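You operate a simulated robot arm through the tools that you are given. There is no shell and no other tool. Be economical: measure what you need, move in short steps, check, and stop when the job is done.

The job below is to be done with a simulated robot arm. You get a single attempt, and the scene is never put back.

Task
The gauge is in the red. Pump pocket two into line and trim the pressure to 125.
Fine: Pump knob to IN, three strokes, knob back to HOLD. Trim with the red valve wheel; the line keeps running at speed 3.

It is judged by the outcome, as a careful person would: the job done as asked, and still so three seconds after it is handed in. It fails if anything else is knocked over, pushed out of place, dropped, spilled or broken.

Robot
A 7-joint arm with a fingered hand, fixed in place. Base frame: the origin is at the foot of the arm, x ahead of it, y to its left, z up. Readings come in cm, rad, newtons and seconds.
Its first joint turns from -2.007 to 2.007 rad. Payload 5 kg.
The TCP is the grasp point between the finger pads, 3.2 cm short of the fingertips. In the tool frame z runs along the fingers and y along their closing line. The gripper opens to 16 cm. The gripper's body begins 8.9 cm behind the TCP. The gripper is a hand of 4 fingers: y runs from the thumb to the fingers, the wrist lies at [0, 0, -26.7] in the tool frame, and closing takes about 1.5 s.
Orientation is that of the tool frame in the base frame, as a unit quaternion [x, y, z, w]. With the fingers straight down and closing along the base's y, the tool's x points along the base's -x, its y along +y and its z along -z.

Tools
- The arm moves only by the tool servo_tool. Its argument "rows" is one flat list of numbers, 7 for each row, row after row: the shift along the tool's x, y, z in mm, then the turn, a rotation vector about the tool's x, y, z in rad, then the gripper command, from -1 (fully open) to 1 (shut), values between in proportion. In form: [dx, dy, dz, rx, ry, rz, gripper, dx, dy, dz, rx, ry, rz, gripper, ...]. A call has 1 to 12 rows; each row shifts and turns the commanded pose from where the row before left it, along the tool's axes as they then stand. Rows are played at 5 a second. More than 5 cm and 0.15 rad between two rows, or a gripper value outside its range, and nothing of the call is played. A pose out of reach is approached as far as the arm can. The call stops where the force on the tool passes 80 N (or 10 N more than at its start, if that is more) or the arm is blocked; 0.2 s more then pass. Each finger travels about 4.5 cm/s and halts on what it meets, pressing with about 23 N; the grip force reading is that of the motor and also rises with nothing between the fingers. The clock runs only during rows and for 0.2 s after the last one: add rows that do not move to give the fingers time. It gives the time, the measured TCP pose, the force on the tool (base axes), the opening and the grip force at its end, in the units of the frame above (readings bear some noise), with the torque about the TCP (base axes, N m) and any sound that the robot's microphone picked up, and new pictures: "show" is both (left out), scene, wrist or none.
- Cameras (640 x 400 px; columns grow to the right, rows downward): "scene" is fixed at [5.06, 65.07, 148.07]; the picture's right is [-0.59, -0.80, 0.00], its down [-0.26, 0.19, -0.95] and it looks along [0.76, -0.56, -0.33] (base axes); focal length 310 px, centre (320, 200). "wrist" rides on the gripper at [8, -0.4, -11.4] in the tool frame; the picture's right is [0.05, 1.00, 0.00], its down [-0.82, 0.04, -0.58] and it looks along [-0.58, 0.03, 0.82] (tool axes); focal length 265 px, centre (320, 200). There is no depth. A picture from a camera that has moved, and an enlarged one, comes with that camera's place and axes in the base frame and with its lens.
- lift_body(by): slides the trunk up (or, below 0, down) by that many cm; the arm rides with it, the base frame stays. It gives what a move gives, with no picture.
- preshape(shape): the hand has 4 fingers and takes this shape, open, in about a second: jaw (thumb against the fingers, like two jaws); tri (thumb and two fingers); tip (a fingertip pinch); poke (one finger out to press); point (the index stretched); flat (the hand flat); cup (the hand cupped); fist (a fist). The gripper value then closes the fingers along that shape, each until it touches; the sizes above hold for jaw. It gives what a move gives, with no picture.
- enlarge(camera, box): a new picture of the part [left, top, right, bottom] of that camera's present view, enlarged. It takes no simulated time.
- hand_in(): hands the job in; it is judged then, once.

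Go step by step. Nothing tells you positions but the pictures and the camera data: compare them with the known pose of the tool, close in by small moves and look again before you grip or let go. The budget is 120 turns and 200 pictures, counting those below and the enlarged ones. Unless the task says otherwise, let go and move clear before handing in, and close with one line.

The tools are called after ">>>" as a command line: name --argument value ..., lists and objects as JSON in quotes. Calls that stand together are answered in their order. servo_tool: Moves the arm, as the interface text tells. Its arguments: {"type":"object","properties":{"rows":{"type":"array"},"show":{"type":"string","enum":["both","scene","wrist","none"]}},"required":["rows"]} The other tools are called the same way: lift_body (by) slides the trunk up or down; preshape (shape) gives the hand a shape; enlarge (camera, box) takes an enlarged picture of a part of a camera's view; hand_in () hands the job in.

At the start:

```text
time: 0.0
tool_pos: [64.28, -21.9, 126.84]
tcp_rot: [0.0, 1.0, 0.0, 0.0]
wrist_force: [-0.2, 0.6, 1.0]
torque: [0.02, 0.01, 0.0]
grip_width: 15.98
gripper_force: 0.0
shape: jaw
trunk travel left (down, up): [-62.5, 36.5]
```

scene: 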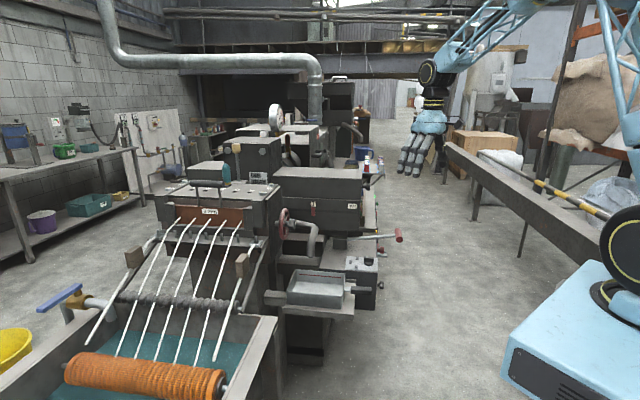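
wrist: 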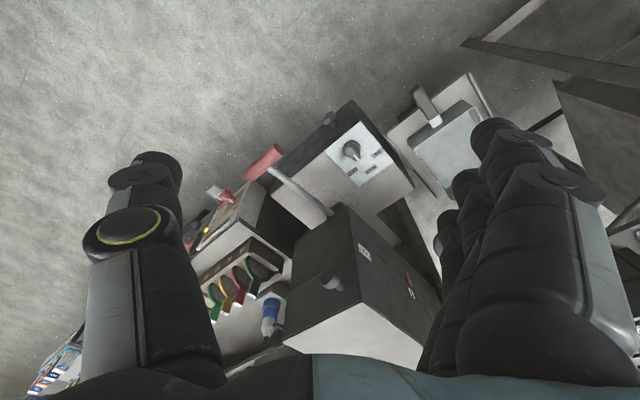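

I see an extruder-like machine with a red valve wheel, a red-handled lever and a box with a knob. I'll enlarge the views to read the labels before moving.

>>> enlarge --camera "scene" --box '[260, 160, 420, 310]'

>>> enlarge --camera "wrist" --box '[180, 90, 480, 350]'

>>> enlarge --camera "scene" --box '[170, 90, 330, 220]'

```text
2.67 times, centred on (340, 235) of scene
camera zoom: at [5.06, 65.07, 148.07], right [-0.59, -0.8, 0.0], down [-0.26, 0.19, -0.95], along [0.76, -0.56, -0.33], focal length 827 px, centre (267, 107)
```

zoom: 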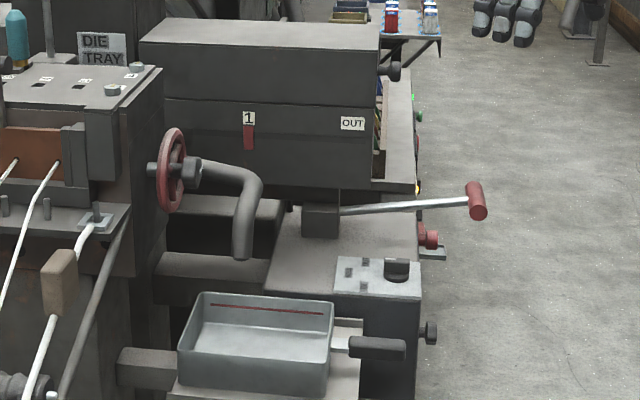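

```text
1.54 times, centred on (330, 220) of wrist
camera zoom: at [56.25, -22.27, 138.24], right [-0.05, 1.0, 0.0], down [0.82, 0.04, 0.58], along [0.58, 0.03, -0.82], focal length 408 px, centre (305, 169)
```

zoom: 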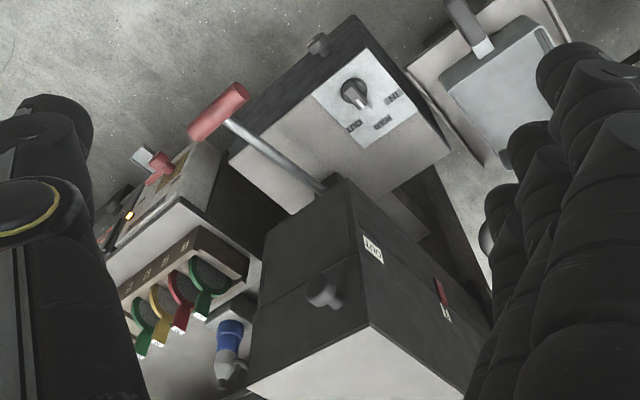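

```text
3.08 times, centred on (250, 155) of scene
camera zoom: at [5.06, 65.07, 148.07], right [-0.59, -0.8, 0.0], down [-0.26, 0.19, -0.95], along [0.76, -0.56, -0.33], focal length 954 px, centre (535, 338)
```

zoom: 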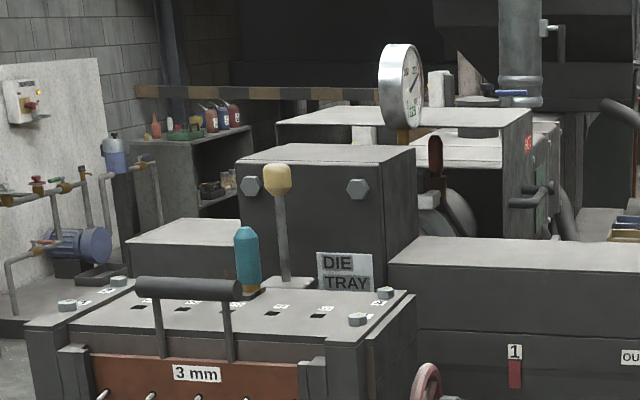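

Knob triangulates to about (80, -14, 85.5) and the lever handle to about (81, -32, 91). Next I'll pitch the hand up so the wrist camera sees the gauge and the wheel.

>>> servo_tool --rows '[0, 0, 0, 0, -0.14, 0, -1, 0, 0, 0, 0, -0.14, 0, -1, 0, 0, 0, 0, -0.14, 0, -1, 0, 0, 0, 0, -0.14, 0, -1, 0, 0, 0, 0, -0.14, 0, -1, 0, 0, 0, 0, 0, 0, -1]'

```text
time: 1.4
tool_pos: [64.28, -21.94, 126.83]
tcp_rot: [-0.001, 0.94, 0.0, 0.342]
wrist_force: [0.3, 0.2, -0.1]
torque: [-0.02, 0.04, -0.03]
grip_width: 16.02
gripper_force: 0.0
shape: jaw
trunk travel left (down, up): [-62.5, 36.5]
camera wrist: at [50.77, -22.28, 130.39], right [-0.04, 1.0, -0.03], down [0.25, 0.04, 0.97], along [0.97, 0.03, -0.25], focal length 265 px, centre (320, 200)
```

scene: 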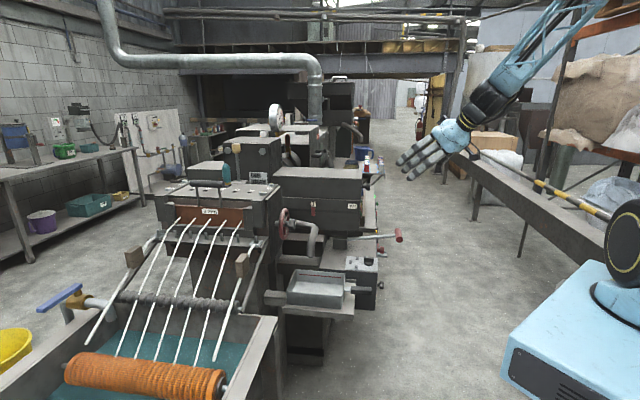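
wrist: 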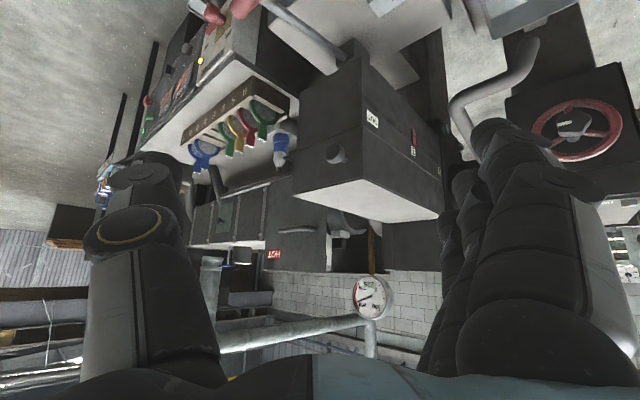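

Gauge and wheel are both visible (the picture is upside down). I'll enlarge them.

>>> enlarge --camera "wrist" --box '[345, 270, 395, 325]'

>>> enlarge --camera "wrist" --box '[440, 30, 640, 200]'

>>> enlarge --camera "wrist" --box '[110, 0, 450, 230]'

>>> enlarge --camera "scene" --box '[340, 240, 390, 285]'

```text
7.27 times, centred on (370, 298) of wrist
camera zoom: at [50.77, -22.28, 130.39], right [-0.04, 1.0, -0.03], down [0.25, 0.04, 0.97], along [0.97, 0.03, -0.25], focal length 1930 px, centre (-44, -509)
```

zoom: 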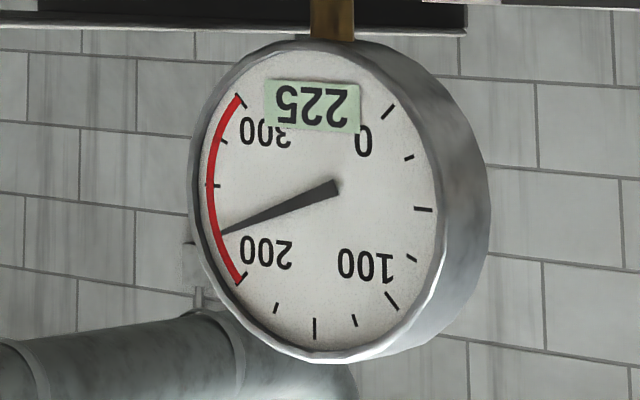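

```text
2.35 times, centred on (540, 115) of wrist
camera zoom: at [50.77, -22.28, 130.39], right [-0.04, 1.0, -0.03], down [0.25, 0.04, 0.97], along [0.97, 0.03, -0.25], focal length 624 px, centre (-198, 400)
```

zoom: 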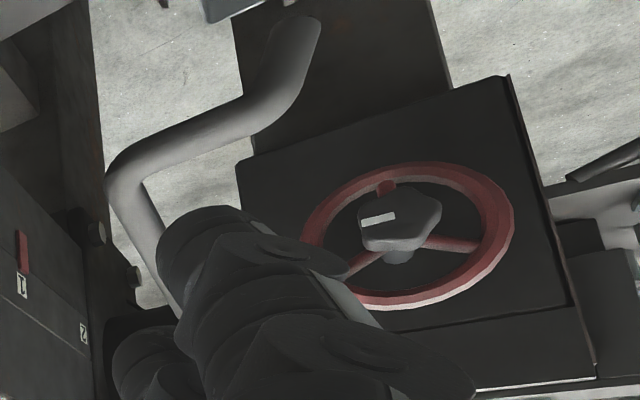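

```text
1.74 times, centred on (280, 115) of wrist
camera zoom: at [50.77, -22.28, 130.39], right [-0.04, 1.0, -0.03], down [0.25, 0.04, 0.97], along [0.97, 0.03, -0.25], focal length 462 px, centre (390, 348)
```

zoom: 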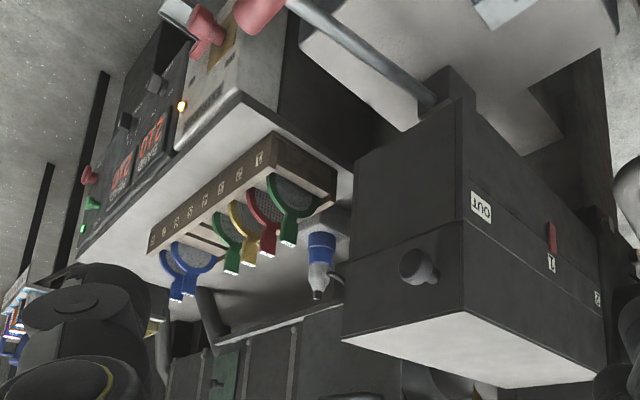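

```text
8.89 times, centred on (365, 262) of scene
camera zoom: at [5.06, 65.07, 148.07], right [-0.59, -0.8, 0.0], down [-0.26, 0.19, -0.95], along [0.76, -0.56, -0.33], focal length 2756 px, centre (-80, -356)
```

zoom: 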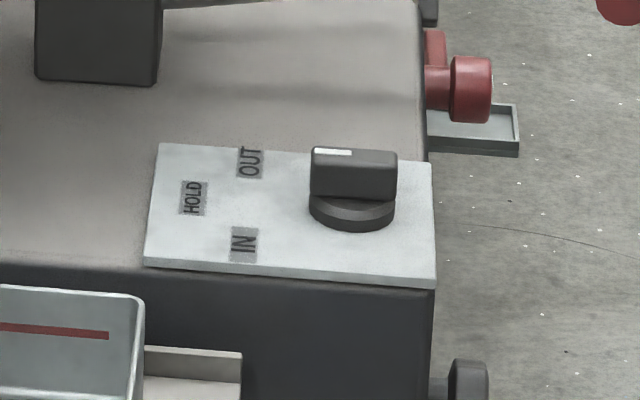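

The pointer is at HOLD, with IN about 40° counter-clockwise from it seen from above. I take the gauge to read 225. I'll level the hand, yaw it 45° to match the machine, and hover over the knob.

>>> servo_tool --rows '[0, 0, 0, 0, 0.14, 0, -1, 0, 0, 0, 0, 0.14, 0, -1, 0, 0, 0, 0, 0.14, 0, -1, 0, 0, 0, 0, 0.14, 0, -1, 0, 0, 0, 0, 0.14, 0, -1, 0, 0, 0, 0, 0, -0.131, -1, 0, 0, 0, 0, 0, -0.131, -1, 0, 0, 0, 0, 0, -0.131, -1, 0, 0, 0, 0, 0, -0.131, -1, 0, 0, 0, 0, 0, -0.131, -1, 0, 0, 0, 0, 0, -0.13, -1]' --show "none"

>>> servo_tool --rows '[-40, -13, 40, 0, 0, 0, -1, -40, -13, 0, 0, 0, 0, -1, -45, -13, 0, 0, 0, 0, -1, -45, -13, 0, 0, 0, 0, -1, 0, 0, 45, 0, 0, 0, -1, 0, 0, 45, 0, 0, 0, -1, 0, 0, 45, 0, 0, 0, -1, 0, 0, 40, 0, 0, 0, -1, 0, 0, 35, 0, 0, 0, -1, 0, 0, 0, 0, 0, 0, -1]'

>>> enlarge --camera "scene" --box '[260, 95, 300, 140]'

```text
time: 3.8
tool_pos: [64.31, -21.9, 126.87]
tcp_rot: [-0.384, 0.923, 0.0, 0.0]
wrist_force: [-0.2, 1.3, 0.8]
torque: [0.0, -0.02, -0.01]
grip_width: 15.98
gripper_force: 0.0
shape: jaw
trunk travel left (down, up): [-62.5, 36.5]
```

```text
refused: row 1 steps farther than a row can; nothing moved
```

```text
8.89 times, centred on (280, 118) of scene
camera zoom: at [5.06, 65.07, 148.07], right [-0.59, -0.8, 0.0], down [-0.26, 0.19, -0.95], along [0.76, -0.56, -0.33], focal length 2756 px, centre (676, 933)
```

zoom: 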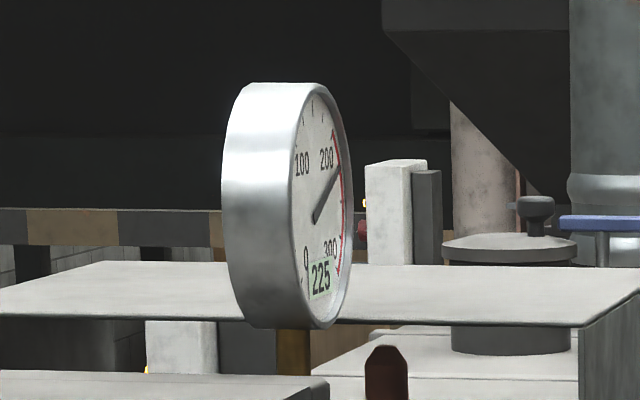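

The gauge label reads clearly from the scene camera, so I can watch it while trimming. Now I'll move over the knob.

>>> servo_tool --rows '[-42, -13, 0, 0, 0, 0, -1, -42, -13, 0, 0, 0, 0, -1, -43, -13, 0, 0, 0, 0, -1, -43, -13, 0, 0, 0, 0, -1, 0, 0, 45, 0, 0, 0, -1, 0, 0, 45, 0, 0, 0, -1, 0, 0, 45, 0, 0, 0, -1, 0, 0, 45, 0, 0, 0, -1, 0, 0, 45, 0, 0, 0, -1, 0, 0, 0, 0, 0, 0, -1]'

```text
time: 5.4
tool_pos: [80.38, -13.51, 117.21]
tcp_rot: [-0.381, 0.925, -0.008, 0.01]
wrist_force: [-24.3, 3.4, 52.1]
torque: [-3.16, -2.87, -1.27]
grip_width: 15.88
gripper_force: 0.0
shape: jaw
trunk travel left (down, up): [-62.5, 36.5]
stopped in row 7: the force on the tool passed its limit at 95 N (the readings are from after the stop); the commanded pose is now the measured one
camera wrist: at [74.63, -19.32, 128.48], right [-0.74, 0.67, -0.02], down [0.53, 0.61, 0.59], along [0.41, 0.42, -0.81], focal length 265 px, centre (320, 200)
```

scene: 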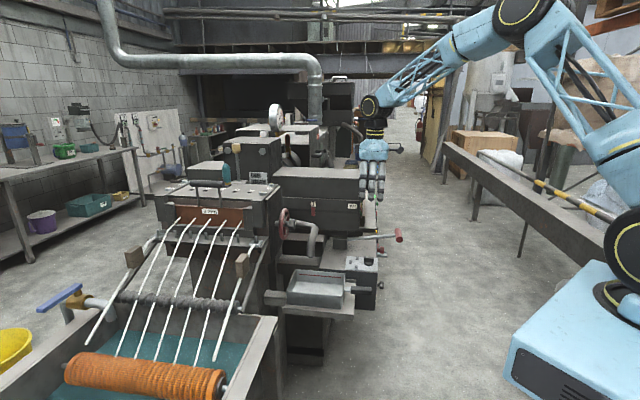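
wrist: 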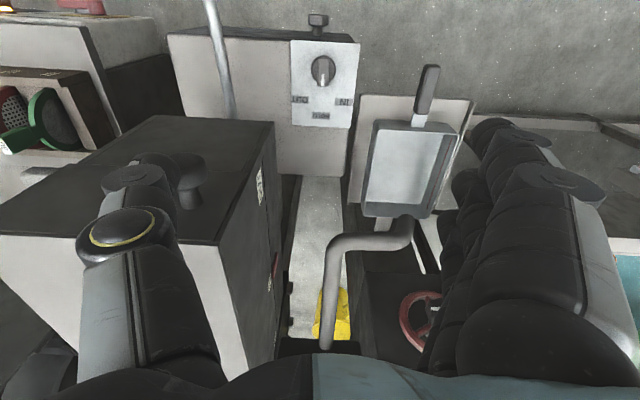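

The thumb touched the round end knob of the slide block at about z 113. I'll lift off, narrow the fingers and lean the hand away from the block.

>>> servo_tool --rows '[0, 0, -30, 0, 0, 0, -1, 50, 0, -10, 0, 0, 0, -0.5, 50, 0, 0, 0, -0.14, 0, 0.2, 0, 0, 0, 0, -0.14, 0, 0.25, 0, 0, 0, 0, -0.14, 0, 0.25, 0, 0, 0, 0, 0, 0, 0.25, 0, 0, 0, 0, 0, 0, 0.25]'

>>> enlarge --camera "wrist" --box '[160, 0, 480, 200]'

>>> enlarge --camera "scene" --box '[260, 95, 420, 290]'

```text
refused: row 2 steps farther than a row can; nothing moved
```

```text
2.00 times, centred on (320, 100) of wrist
camera zoom: at [74.63, -19.32, 128.48], right [-0.74, 0.67, -0.02], down [0.53, 0.61, 0.59], along [0.41, 0.42, -0.81], focal length 531 px, centre (320, 400)
```

zoom: 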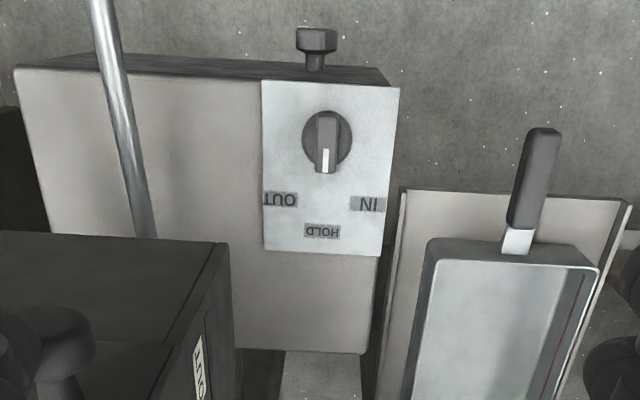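

```text
2.05 times, centred on (340, 192) of scene
camera zoom: at [5.06, 65.07, 148.07], right [-0.59, -0.8, 0.0], down [-0.26, 0.19, -0.95], along [0.76, -0.56, -0.33], focal length 636 px, centre (279, 215)
```

zoom: 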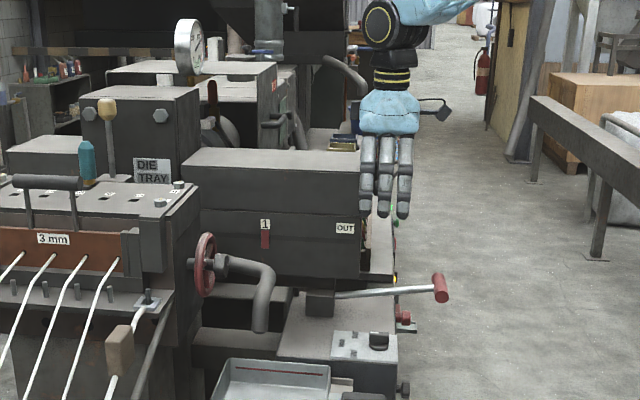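

>>> servo_tool --rows '[0, 0, -40, 0, 0, 0, -1, 45, 0, 0, 0, 0, 0, -0.5, 45, 0, 0, 0, -0.14, 0, 0.2, 0, 0, 0, 0, -0.14, 0, 0.25, 0, 0, 0, 0, -0.14, 0, 0.25, 0, 0, 0, 0, 0, 0, 0.25, 0, 0, 0, 0, 0, 0, 0.25]'

```text
time: 7.0
tool_pos: [74.01, -19.62, 120.22]
tcp_rot: [-0.375, 0.902, 0.076, 0.199]
wrist_force: [-0.1, 0.5, -1.1]
torque: [0.04, 0.01, -0.02]
grip_width: 6.08
gripper_force: 0.1
shape: jaw
trunk travel left (down, up): [-62.5, 36.5]
camera wrist: at [65.7, -28.36, 127.24], right [-0.74, 0.67, -0.03], down [0.32, 0.39, 0.86], along [0.59, 0.63, -0.5], focal length 265 px, centre (320, 200)
```

scene: 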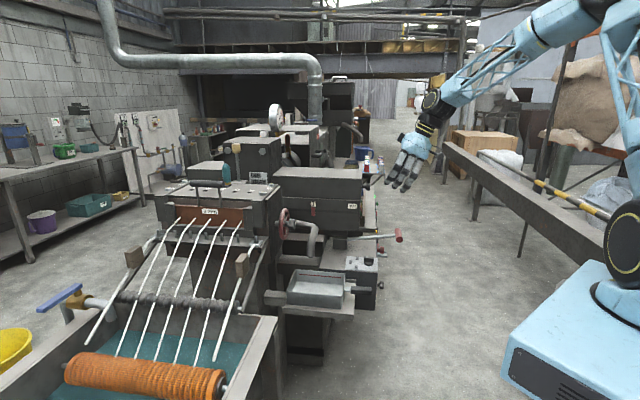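
wrist: 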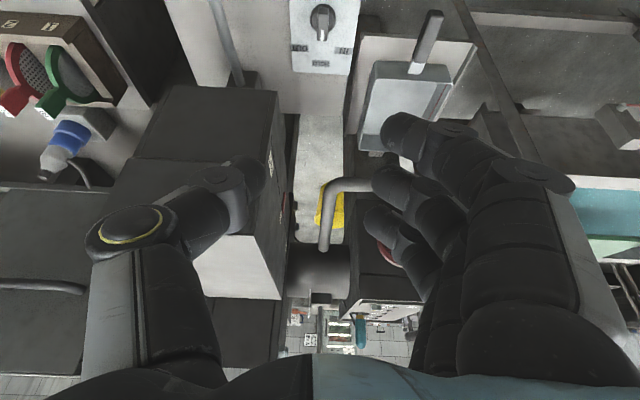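

>>> servo_tool --rows '[6, 0, 42, 0, 0, 0, 0.25, 6, 0, 42, 0, 0, 0, 0.25, 6, 0, 42, 0, 0, 0, 0.25, 5, 0, 42, 0, 0, 0, 0.25, 5, 0, 42, 0, 0, 0, 0.25, 5, 0, 40, 0, 0, 0, 0.25, 0, 0, 0, 0, 0, 0, 0.25]'

>>> enlarge --camera "scene" --box '[330, 195, 420, 285]'

>>> enlarge --camera "wrist" --box '[180, 80, 460, 280]'

```text
time: 8.6
tool_pos: [79.49, -14.53, 95.87]
tcp_rot: [-0.376, 0.902, 0.075, 0.199]
wrist_force: [0.1, -0.1, 0.1]
torque: [-0.01, -0.02, 0.01]
grip_width: 6.07
gripper_force: 0.0
shape: jaw
trunk travel left (down, up): [-62.5, 36.5]
camera wrist: at [71.21, -23.29, 102.98], right [-0.74, 0.67, -0.04], down [0.32, 0.39, 0.86], along [0.59, 0.63, -0.5], focal length 265 px, centre (320, 200)
```

scene: 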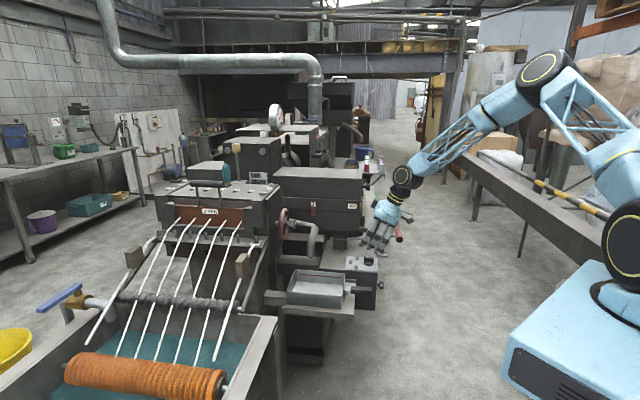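
wrist: 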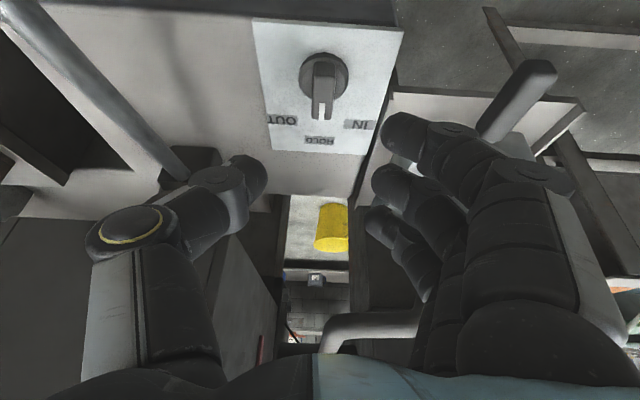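

```text
4.44 times, centred on (375, 240) of scene
camera zoom: at [5.06, 65.07, 148.07], right [-0.59, -0.8, 0.0], down [-0.26, 0.19, -0.95], along [0.76, -0.56, -0.33], focal length 1378 px, centre (76, 22)
```

zoom: 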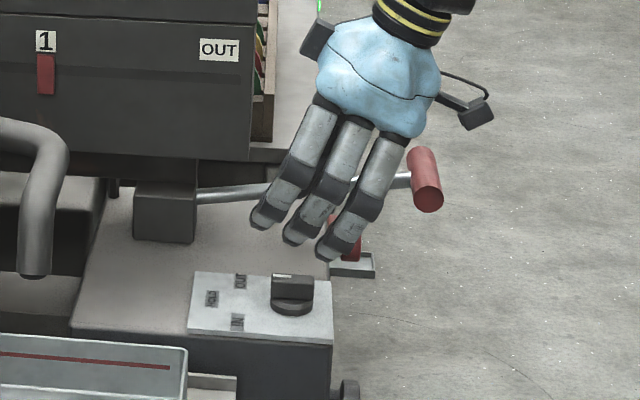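

```text
2.00 times, centred on (320, 180) of wrist
camera zoom: at [71.21, -23.29, 102.98], right [-0.74, 0.67, -0.04], down [0.32, 0.39, 0.86], along [0.59, 0.63, -0.5], focal length 531 px, centre (320, 240)
```

zoom: 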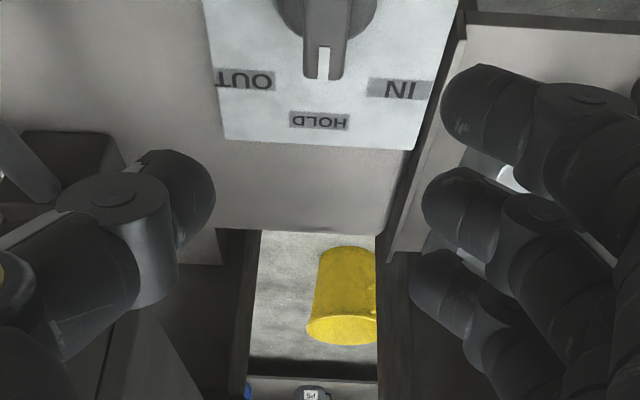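

>>> servo_tool --rows '[0, 0, 0, 0, 0.09, 0, 0.25, 0, 0, 0, 0, 0.09, 0, 0.25, 7, 0, 30, 0, 0, 0, 0.3, 7, 0, 27, 0, 0, 0, 0.35, 0, 0, 0, 0, 0, 0, 0.35]'

>>> enlarge --camera "scene" --box '[330, 215, 410, 285]'

>>> enlarge --camera "wrist" --box '[200, 60, 440, 240]'

```text
time: 9.8
tool_pos: [79.65, -14.79, 90.33]
tcp_rot: [-0.381, 0.916, 0.042, 0.117]
wrist_force: [0.1, -0.4, -0.5]
torque: [-0.01, 0.03, 0.02]
grip_width: 5.25
gripper_force: 0.1
shape: jaw
trunk travel left (down, up): [-62.5, 36.5]
camera wrist: at [72.47, -22.41, 99.32], right [-0.74, 0.67, -0.03], down [0.42, 0.5, 0.76], along [0.52, 0.55, -0.65], focal length 265 px, centre (320, 200)
```

scene: 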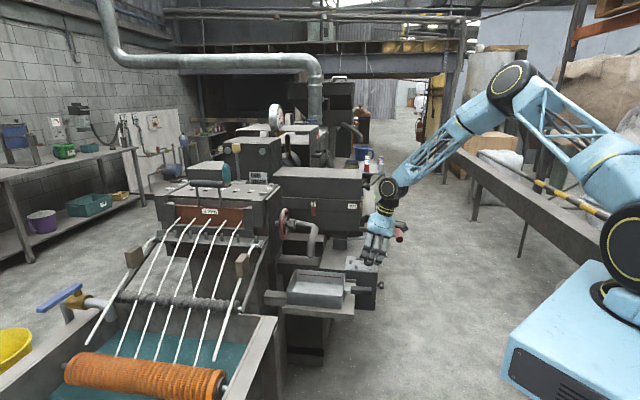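
wrist: 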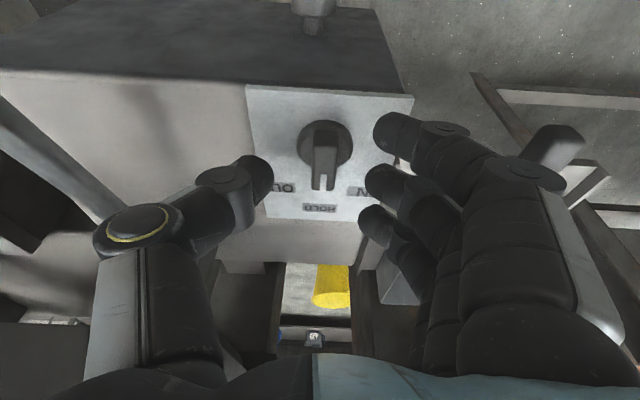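

```text
5.71 times, centred on (370, 250) of scene
camera zoom: at [5.06, 65.07, 148.07], right [-0.59, -0.8, 0.0], down [-0.26, 0.19, -0.95], along [0.76, -0.56, -0.33], focal length 1772 px, centre (34, -86)
```

zoom: 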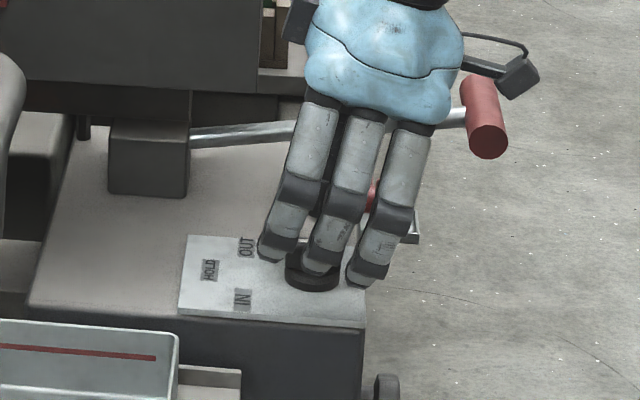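

```text
2.22 times, centred on (320, 150) of wrist
camera zoom: at [72.47, -22.41, 99.32], right [-0.74, 0.67, -0.03], down [0.42, 0.5, 0.76], along [0.52, 0.55, -0.65], focal length 590 px, centre (320, 311)
```

zoom: 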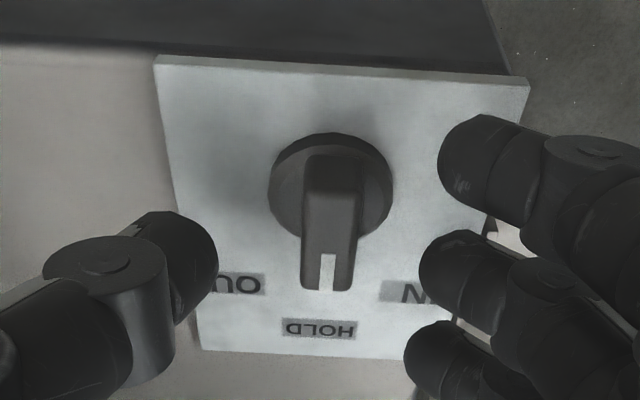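

>>> servo_tool --rows '[3, 1, 6, 0, 0, 0, 0.4, 3, 1, 6, 0, 0, 0, 0.4, 3, 0, 5, 0, 0, 0, 0.4, 0, 0, 0, 0, 0, 0, 0.4]'

>>> enlarge --camera "scene" --box '[330, 215, 410, 285]'

>>> enlarge --camera "wrist" --box '[200, 60, 440, 240]'

```text
time: 10.8
tool_pos: [79.2, -14.92, 88.3]
tcp_rot: [-0.381, 0.916, 0.041, 0.118]
wrist_force: [-0.3, 0.3, -0.3]
torque: [0.02, -0.03, 0.0]
grip_width: 4.86
gripper_force: 0.0
shape: jaw
trunk travel left (down, up): [-62.5, 36.5]
camera wrist: at [71.97, -22.51, 97.4], right [-0.74, 0.67, -0.03], down [0.42, 0.5, 0.76], along [0.52, 0.55, -0.65], focal length 265 px, centre (320, 200)
```

scene: 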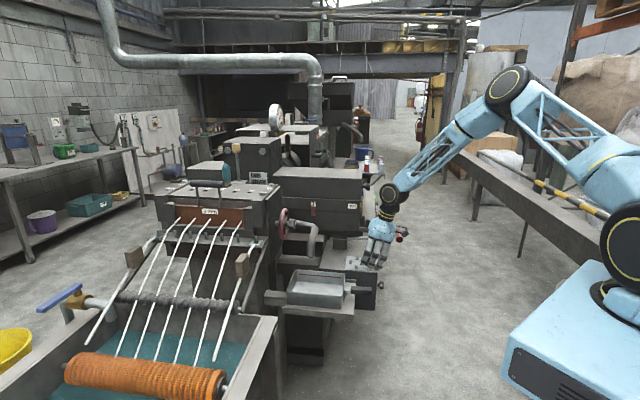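
wrist: 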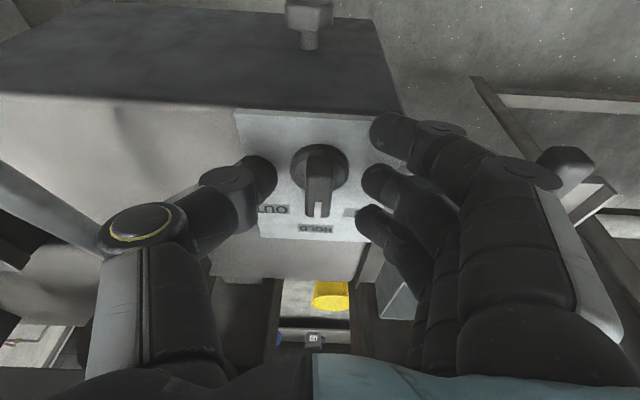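

```text
5.71 times, centred on (370, 250) of scene
camera zoom: at [5.06, 65.07, 148.07], right [-0.59, -0.8, 0.0], down [-0.26, 0.19, -0.95], along [0.76, -0.56, -0.33], focal length 1772 px, centre (34, -86)
```

zoom: 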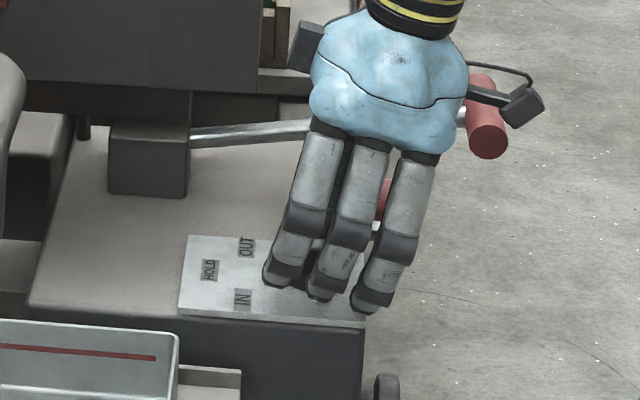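

```text
2.22 times, centred on (320, 150) of wrist
camera zoom: at [71.97, -22.51, 97.4], right [-0.74, 0.67, -0.03], down [0.42, 0.5, 0.76], along [0.52, 0.55, -0.65], focal length 590 px, centre (320, 311)
```

zoom: 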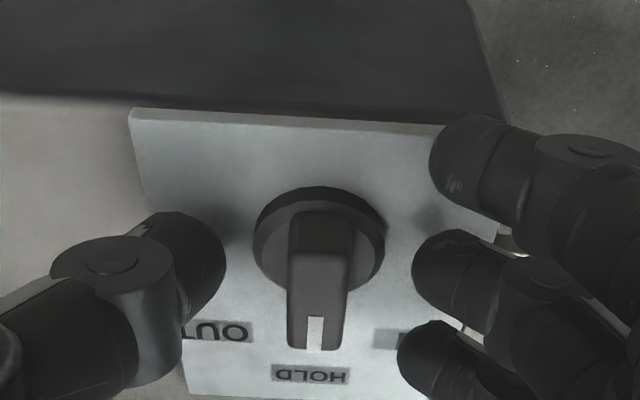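

The bar sits centred between thumb and fingers. I'll close on it.

>>> servo_tool --rows '[0, 0, 0, 0, 0, 0, 0.6, 0, 0, 0, 0, 0, 0, 0.8, 0, 0, 0, 0, 0, 0, 0.9, 0, 0, 0, 0, 0, 0, 0.9, 0, 0, 0, 0, 0, 0, 0.9]' --show "wrist"

>>> enlarge --camera "wrist" --box '[200, 60, 440, 240]'

>>> enlarge --camera "scene" --box '[330, 215, 410, 285]'

```text
time: 12.0
tool_pos: [79.2, -14.92, 88.4]
tcp_rot: [-0.381, 0.917, 0.041, 0.116]
wrist_force: [1.8, 0.1, 4.8]
torque: [0.08, 0.12, 0.01]
grip_width: 0.93
gripper_force: 22.9
shape: jaw
trunk travel left (down, up): [-62.5, 36.5]
camera wrist: at [72.0, -22.51, 97.47], right [-0.74, 0.67, -0.03], down [0.42, 0.5, 0.76], along [0.52, 0.55, -0.65], focal length 265 px, centre (320, 200)
```

wrist: 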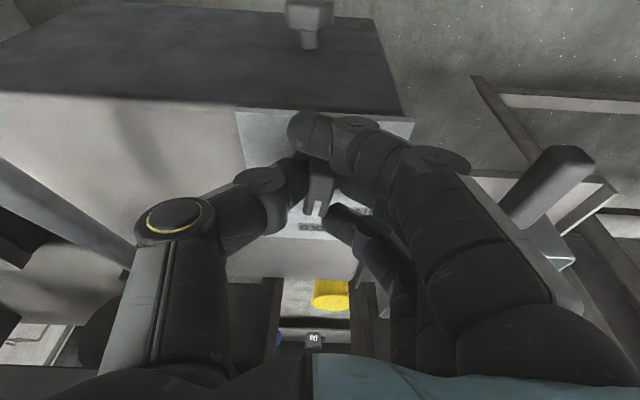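

```text
2.22 times, centred on (320, 150) of wrist
camera zoom: at [72.0, -22.51, 97.47], right [-0.74, 0.67, -0.03], down [0.42, 0.5, 0.76], along [0.52, 0.55, -0.65], focal length 590 px, centre (320, 311)
```

zoom: 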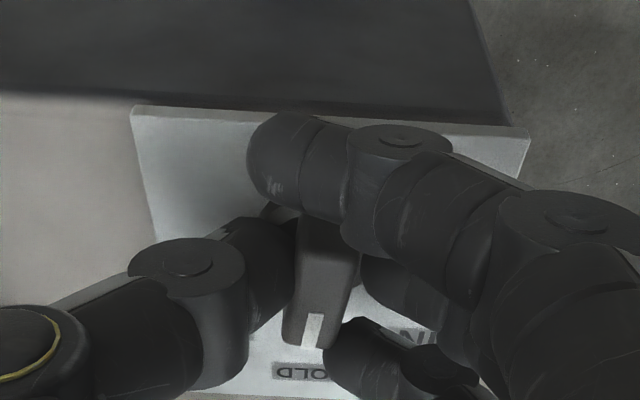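

```text
5.71 times, centred on (370, 250) of scene
camera zoom: at [5.06, 65.07, 148.07], right [-0.59, -0.8, 0.0], down [-0.26, 0.19, -0.95], along [0.76, -0.56, -0.33], focal length 1772 px, centre (34, -86)
```

zoom: 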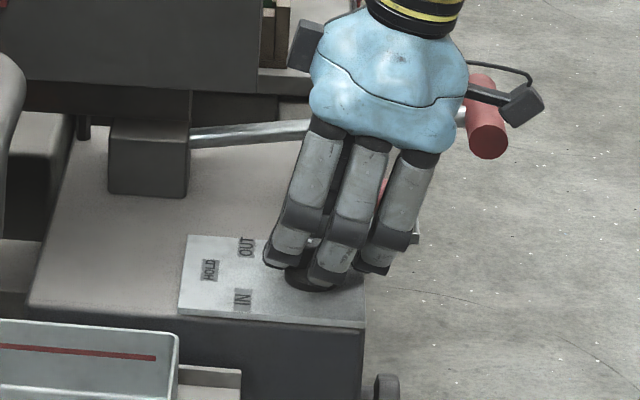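

The bar is held. I'll turn it counter-clockwise towards IN.

>>> servo_tool --rows '[0, -1.2, 0, -0.032, 0, -0.126, 0.9, 0, -1.2, 0, -0.032, 0, -0.126, 0.9, 0, -1.2, 0, -0.032, 0, -0.126, 0.9, 0, -1.2, 0, -0.032, 0, -0.126, 0.9, 0, -1.2, 0, -0.032, 0, -0.126, 0.9, 0, 0, 0, 0, 0, 0, 0.9]' --show "wrist"

>>> enlarge --camera "wrist" --box '[200, 60, 440, 240]'

>>> enlarge --camera "scene" --box '[330, 215, 410, 285]'

```text
time: 13.4
tool_pos: [79.81, -15.18, 88.36]
tcp_rot: [-0.654, 0.747, 0.074, 0.094]
wrist_force: [11.6, -4.3, 18.0]
torque: [-0.07, -0.29, -0.12]
grip_width: 0.92
gripper_force: 22.6
shape: jaw
trunk travel left (down, up): [-62.5, 36.5]
camera wrist: at [78.66, -25.61, 97.55], right [-1.0, 0.08, -0.03], down [0.04, 0.66, 0.75], along [0.08, 0.75, -0.66], focal length 265 px, centre (320, 200)
```

wrist: 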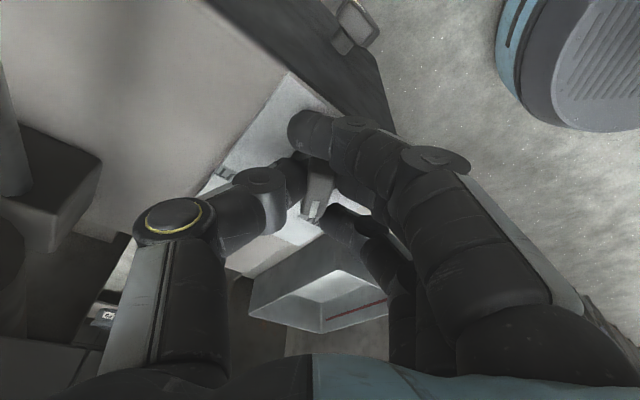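

```text
2.22 times, centred on (320, 150) of wrist
camera zoom: at [78.66, -25.61, 97.55], right [-1.0, 0.08, -0.03], down [0.04, 0.66, 0.75], along [0.08, 0.75, -0.66], focal length 590 px, centre (320, 311)
```

zoom: 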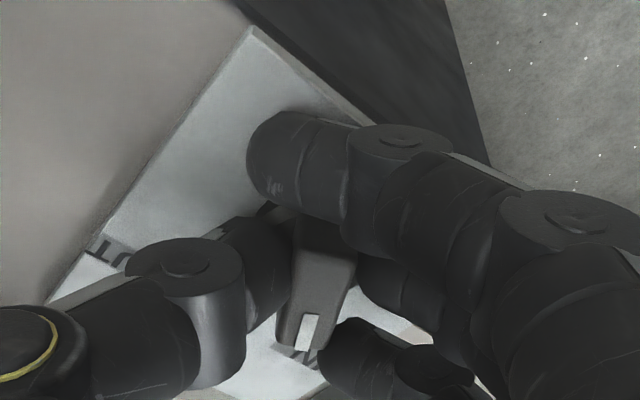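

```text
5.71 times, centred on (370, 250) of scene
camera zoom: at [5.06, 65.07, 148.07], right [-0.59, -0.8, 0.0], down [-0.26, 0.19, -0.95], along [0.76, -0.56, -0.33], focal length 1772 px, centre (34, -86)
```

zoom: 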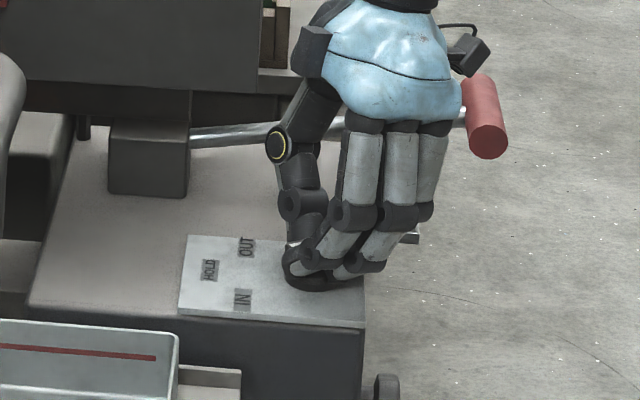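

The pointer now aligns with IN. I'll release, back away upward and check.

>>> servo_tool --rows '[0, 0, 0, 0, 0, 0, 0.6, 0, 0, 0, 0, 0, 0, 0.4, 0, 0, -20, 0, 0, 0, 0.4, 0, 0, -40, 0, 0, 0, 0.4, 0, 0, -45, 0, 0, 0, 0.4, 0, 0, 0, 0, 0, 0, 0.4]'

>>> enlarge --camera "scene" --box '[330, 215, 410, 285]'

>>> enlarge --camera "wrist" --box '[180, 20, 440, 240]'

```text
time: 14.8
tool_pos: [79.23, -17.7, 98.48]
tcp_rot: [-0.653, 0.748, 0.074, 0.093]
wrist_force: [-1.0, -0.2, -0.2]
torque: [-0.02, 0.03, 0.01]
grip_width: 4.76
gripper_force: 0.0
shape: jaw
trunk travel left (down, up): [-62.5, 36.5]
camera wrist: at [78.22, -28.15, 107.67], right [-1.0, 0.08, -0.02], down [0.04, 0.66, 0.75], along [0.08, 0.75, -0.66], focal length 265 px, centre (320, 200)
```

scene: 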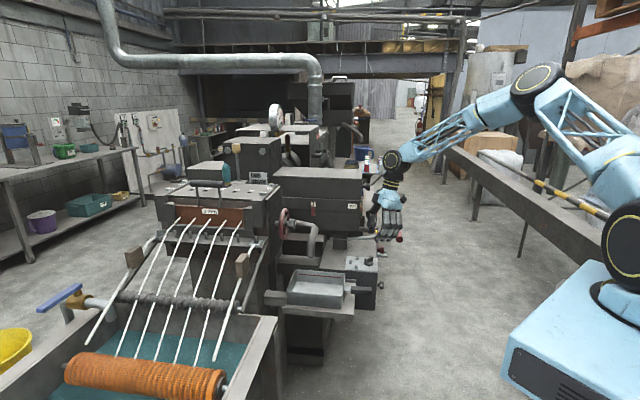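
wrist: 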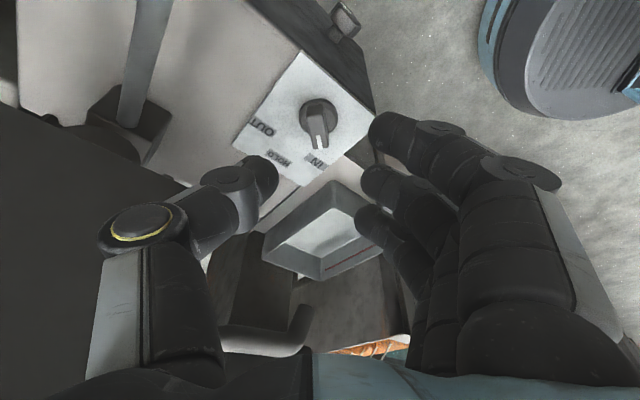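

```text
5.71 times, centred on (370, 250) of scene
camera zoom: at [5.06, 65.07, 148.07], right [-0.59, -0.8, 0.0], down [-0.26, 0.19, -0.95], along [0.76, -0.56, -0.33], focal length 1772 px, centre (34, -86)
```

zoom: 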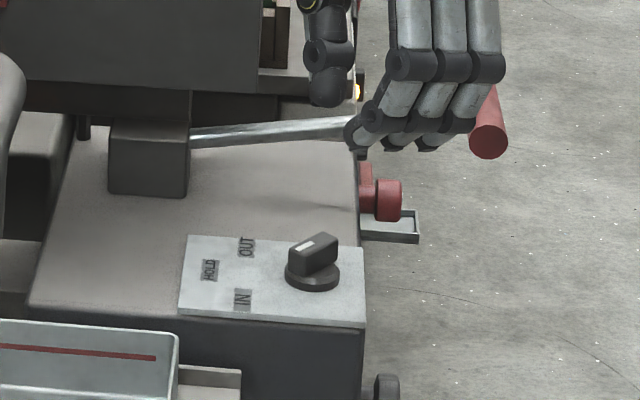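

```text
1.82 times, centred on (310, 130) of wrist
camera zoom: at [78.22, -28.15, 107.67], right [-1.0, 0.08, -0.02], down [0.04, 0.66, 0.75], along [0.08, 0.75, -0.66], focal length 483 px, centre (338, 327)
```

zoom: 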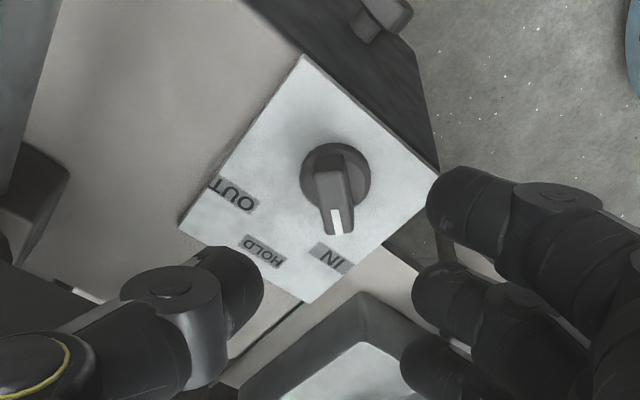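

The knob is at IN. Next I'll retreat up and out, then reorient the hand horizontally to grip the lever's T-handle from outside, closing vertically.

>>> servo_tool --rows '[0, 0, -40, 0, 0, 0, 0.2, 0, 0, -40, 0, 0, 0, 0, 0, 0, -30, 0.032, 0, 0.126, -0.2, 0, 0, -30, 0.032, 0, 0.126, -0.2, 20, 0, 0, 0.032, 0, 0.126, -0.2, 40, -20, 0, 0.032, 0, 0.126, -0.2, 40, -20, 0, 0.032, 0, 0.126, -0.2, 40, -20, 0, 0, 0, 0, -0.2, 40, -20, 0, 0, 0, 0, -0.2, 0, 0, 0, 0, 0, 0, -0.2]' --show "none"

>>> servo_tool --rows '[0, 0, 0, 0, -0.133, 0, -0.2, 0, 0, 0, 0, -0.133, 0, -0.2, 0, 0, 0, 0, -0.133, 0, -0.2, 0, 0, 0, 0, -0.133, 0, -0.2, 0, 0, 0, 0, -0.133, 0, -0.2, 0, 0, 0, 0, -0.133, 0, -0.2, 0, 0, 0, 0, -0.133, 0, -0.2, 0, 0, 0, 0, -0.133, 0, -0.2, 0, 0, 0, 0, -0.133, 0, -0.2, 0, 0, 0, 0, -0.133, 0, -0.2, 0, 0, 0, 0, 0, 0, -0.2]' --show "none"

>>> servo_tool --rows '[0, 0, 0, 0, 0, 0.143, -0.2, 0, 0, 0, 0, 0, 0.143, -0.2, 0, 0, 0, 0, 0, 0.143, -0.2, 0, 0, 0, 0, 0, 0.143, -0.2, 0, 0, 0, 0, 0, 0.143, -0.2, 0, 0, 0, 0, 0, 0.143, -0.2, 0, 0, 0, 0, 0, 0.143, -0.2, 0, 0, 0, 0, 0, 0.143, -0.2, 0, 0, 0, 0, 0, 0.143, -0.2, 0, 0, 0, 0, 0, 0.143, -0.2, 0, 0, 0, 0, 0, 0.143, -0.2, 0, 0, 0, 0, 0, 0, -0.2]'

```text
time: 17.0
tool_pos: [74.27, -39.58, 107.66]
tcp_rot: [-0.38, 0.916, 0.041, 0.117]
wrist_force: [0.2, 0.1, -0.7]
torque: [0.02, -0.03, 0.0]
grip_width: 9.57
gripper_force: 0.0
shape: jaw
trunk travel left (down, up): [-62.5, 36.5]
```

```text
time: 19.6
tool_pos: [73.48, -42.87, 112.32]
tcp_rot: [-0.308, 0.67, 0.222, 0.638]
wrist_force: [0.2, -0.8, 0.2]
torque: [-0.01, 0.01, -0.04]
grip_width: 9.55
gripper_force: 0.1
shape: jaw
trunk travel left (down, up): [-62.5, 36.5]
stopped in row 11: the arm was blocked; the commanded pose is now the measured one
```

```text
time: 22.2
tool_pos: [73.57, -42.69, 112.15]
tcp_rot: [0.257, 0.69, 0.611, 0.292]
wrist_force: [0.3, 0.4, -1.0]
torque: [0.06, 0.01, -0.01]
grip_width: 9.56
gripper_force: 0.0
shape: jaw
trunk travel left (down, up): [-62.5, 36.5]
camera wrist: at [59.81, -44.93, 111.94], right [-0.04, 0.16, 0.99], down [0.15, -0.97, 0.16], along [0.99, 0.16, 0.01], focal length 265 px, centre (320, 200)
```

scene: 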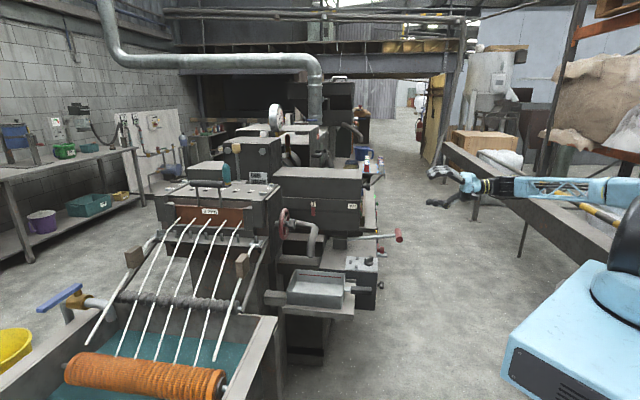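
wrist: 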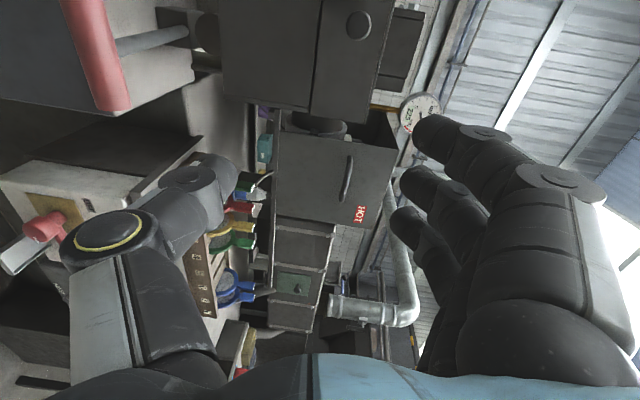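

The hand now points inward with the thumb below and fingers above, and the handle is seen at about (81.4, -32, 90.9). I'll lower the trunk by 20 cm.

>>> lift_body --by -20.5

>>> servo_tool --rows '[0, 0, 0, 0, 0, 0, -0.2]'

```text
time: 24.4
tool_pos: [73.55, -42.79, 91.7]
tcp_rot: [0.257, 0.69, 0.61, 0.293]
wrist_force: [0.3, 0.7, 0.0]
torque: [0.02, -0.02, 0.03]
grip_width: 9.56
gripper_force: 0.0
shape: jaw
trunk travel left (down, up): [-42.0, 57.0]
```

```text
time: 24.8
tool_pos: [73.47, -42.83, 91.68]
tcp_rot: [0.257, 0.69, 0.61, 0.293]
wrist_force: [-0.2, 0.6, -0.3]
torque: [0.03, 0.03, 0.02]
grip_width: 9.54
gripper_force: 0.2
shape: jaw
trunk travel left (down, up): [-42.0, 57.0]
camera wrist: at [59.8, -44.93, 91.42], right [-0.04, 0.16, 0.99], down [0.15, -0.97, 0.16], along [0.99, 0.16, 0.01], focal length 265 px, centre (320, 200)
```

scene: 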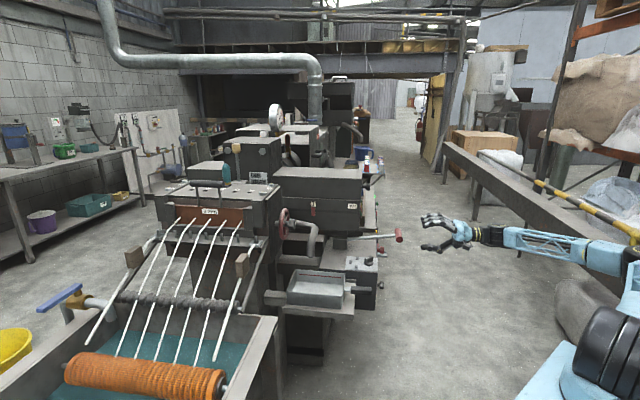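
wrist: 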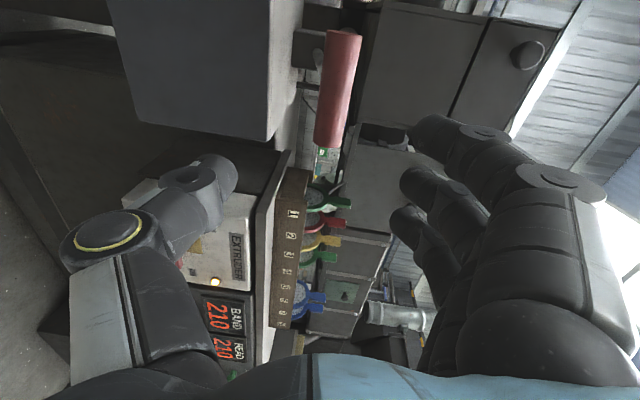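

>>> servo_tool --rows '[24, 9, 0, 0, 0, 0, -0.2, 0, 0, 40, 0, 0, 0, -0.2, 0, 0, 40, 0, 0, 0, -0.2, 0, 0, 0, 0, 0, 0, -0.2]'

>>> enlarge --camera "scene" --box '[330, 195, 450, 285]'

```text
time: 25.8
tool_pos: [77.51, -35.37, 91.77]
tcp_rot: [0.256, 0.69, 0.61, 0.293]
wrist_force: [0.5, 1.3, -0.3]
torque: [-0.02, 0.0, 0.02]
grip_width: 9.56
gripper_force: 0.1
shape: jaw
trunk travel left (down, up): [-42.0, 57.0]
camera wrist: at [63.83, -37.58, 91.51], right [-0.04, 0.16, 0.99], down [0.15, -0.97, 0.16], along [0.99, 0.16, 0.01], focal length 265 px, centre (320, 200)
```

scene: 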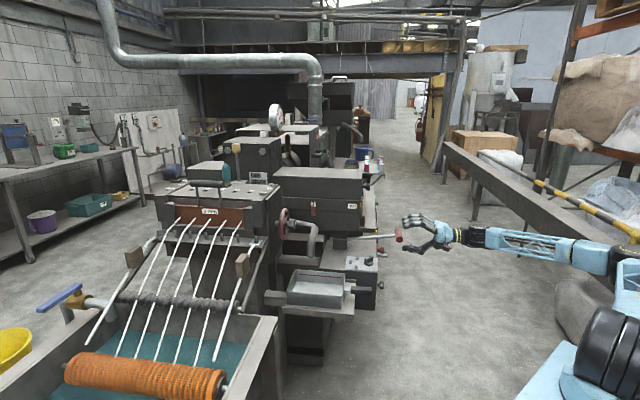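
wrist: 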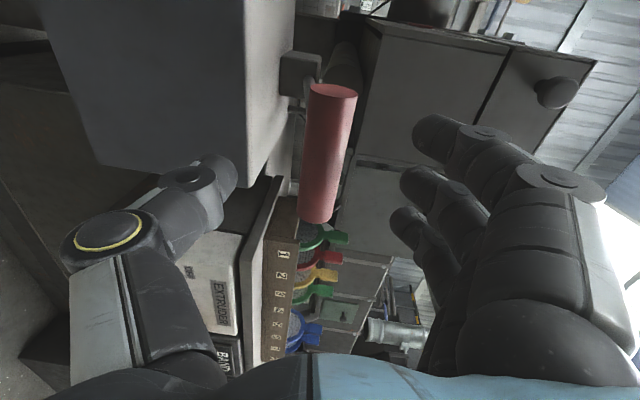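

```text
4.44 times, centred on (390, 240) of scene
camera zoom: at [5.06, 65.07, 148.07], right [-0.59, -0.8, 0.0], down [-0.26, 0.19, -0.95], along [0.76, -0.56, -0.33], focal length 1378 px, centre (9, 22)
```

zoom: 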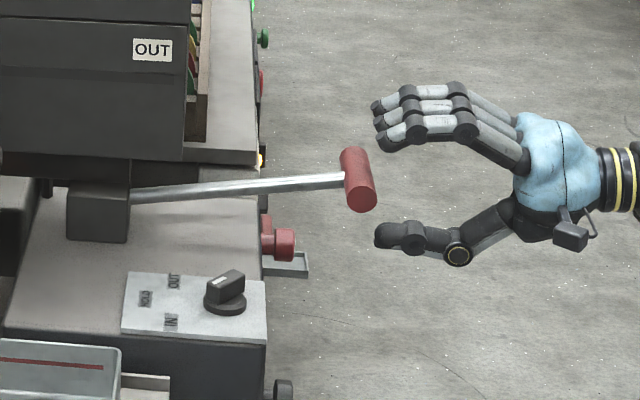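

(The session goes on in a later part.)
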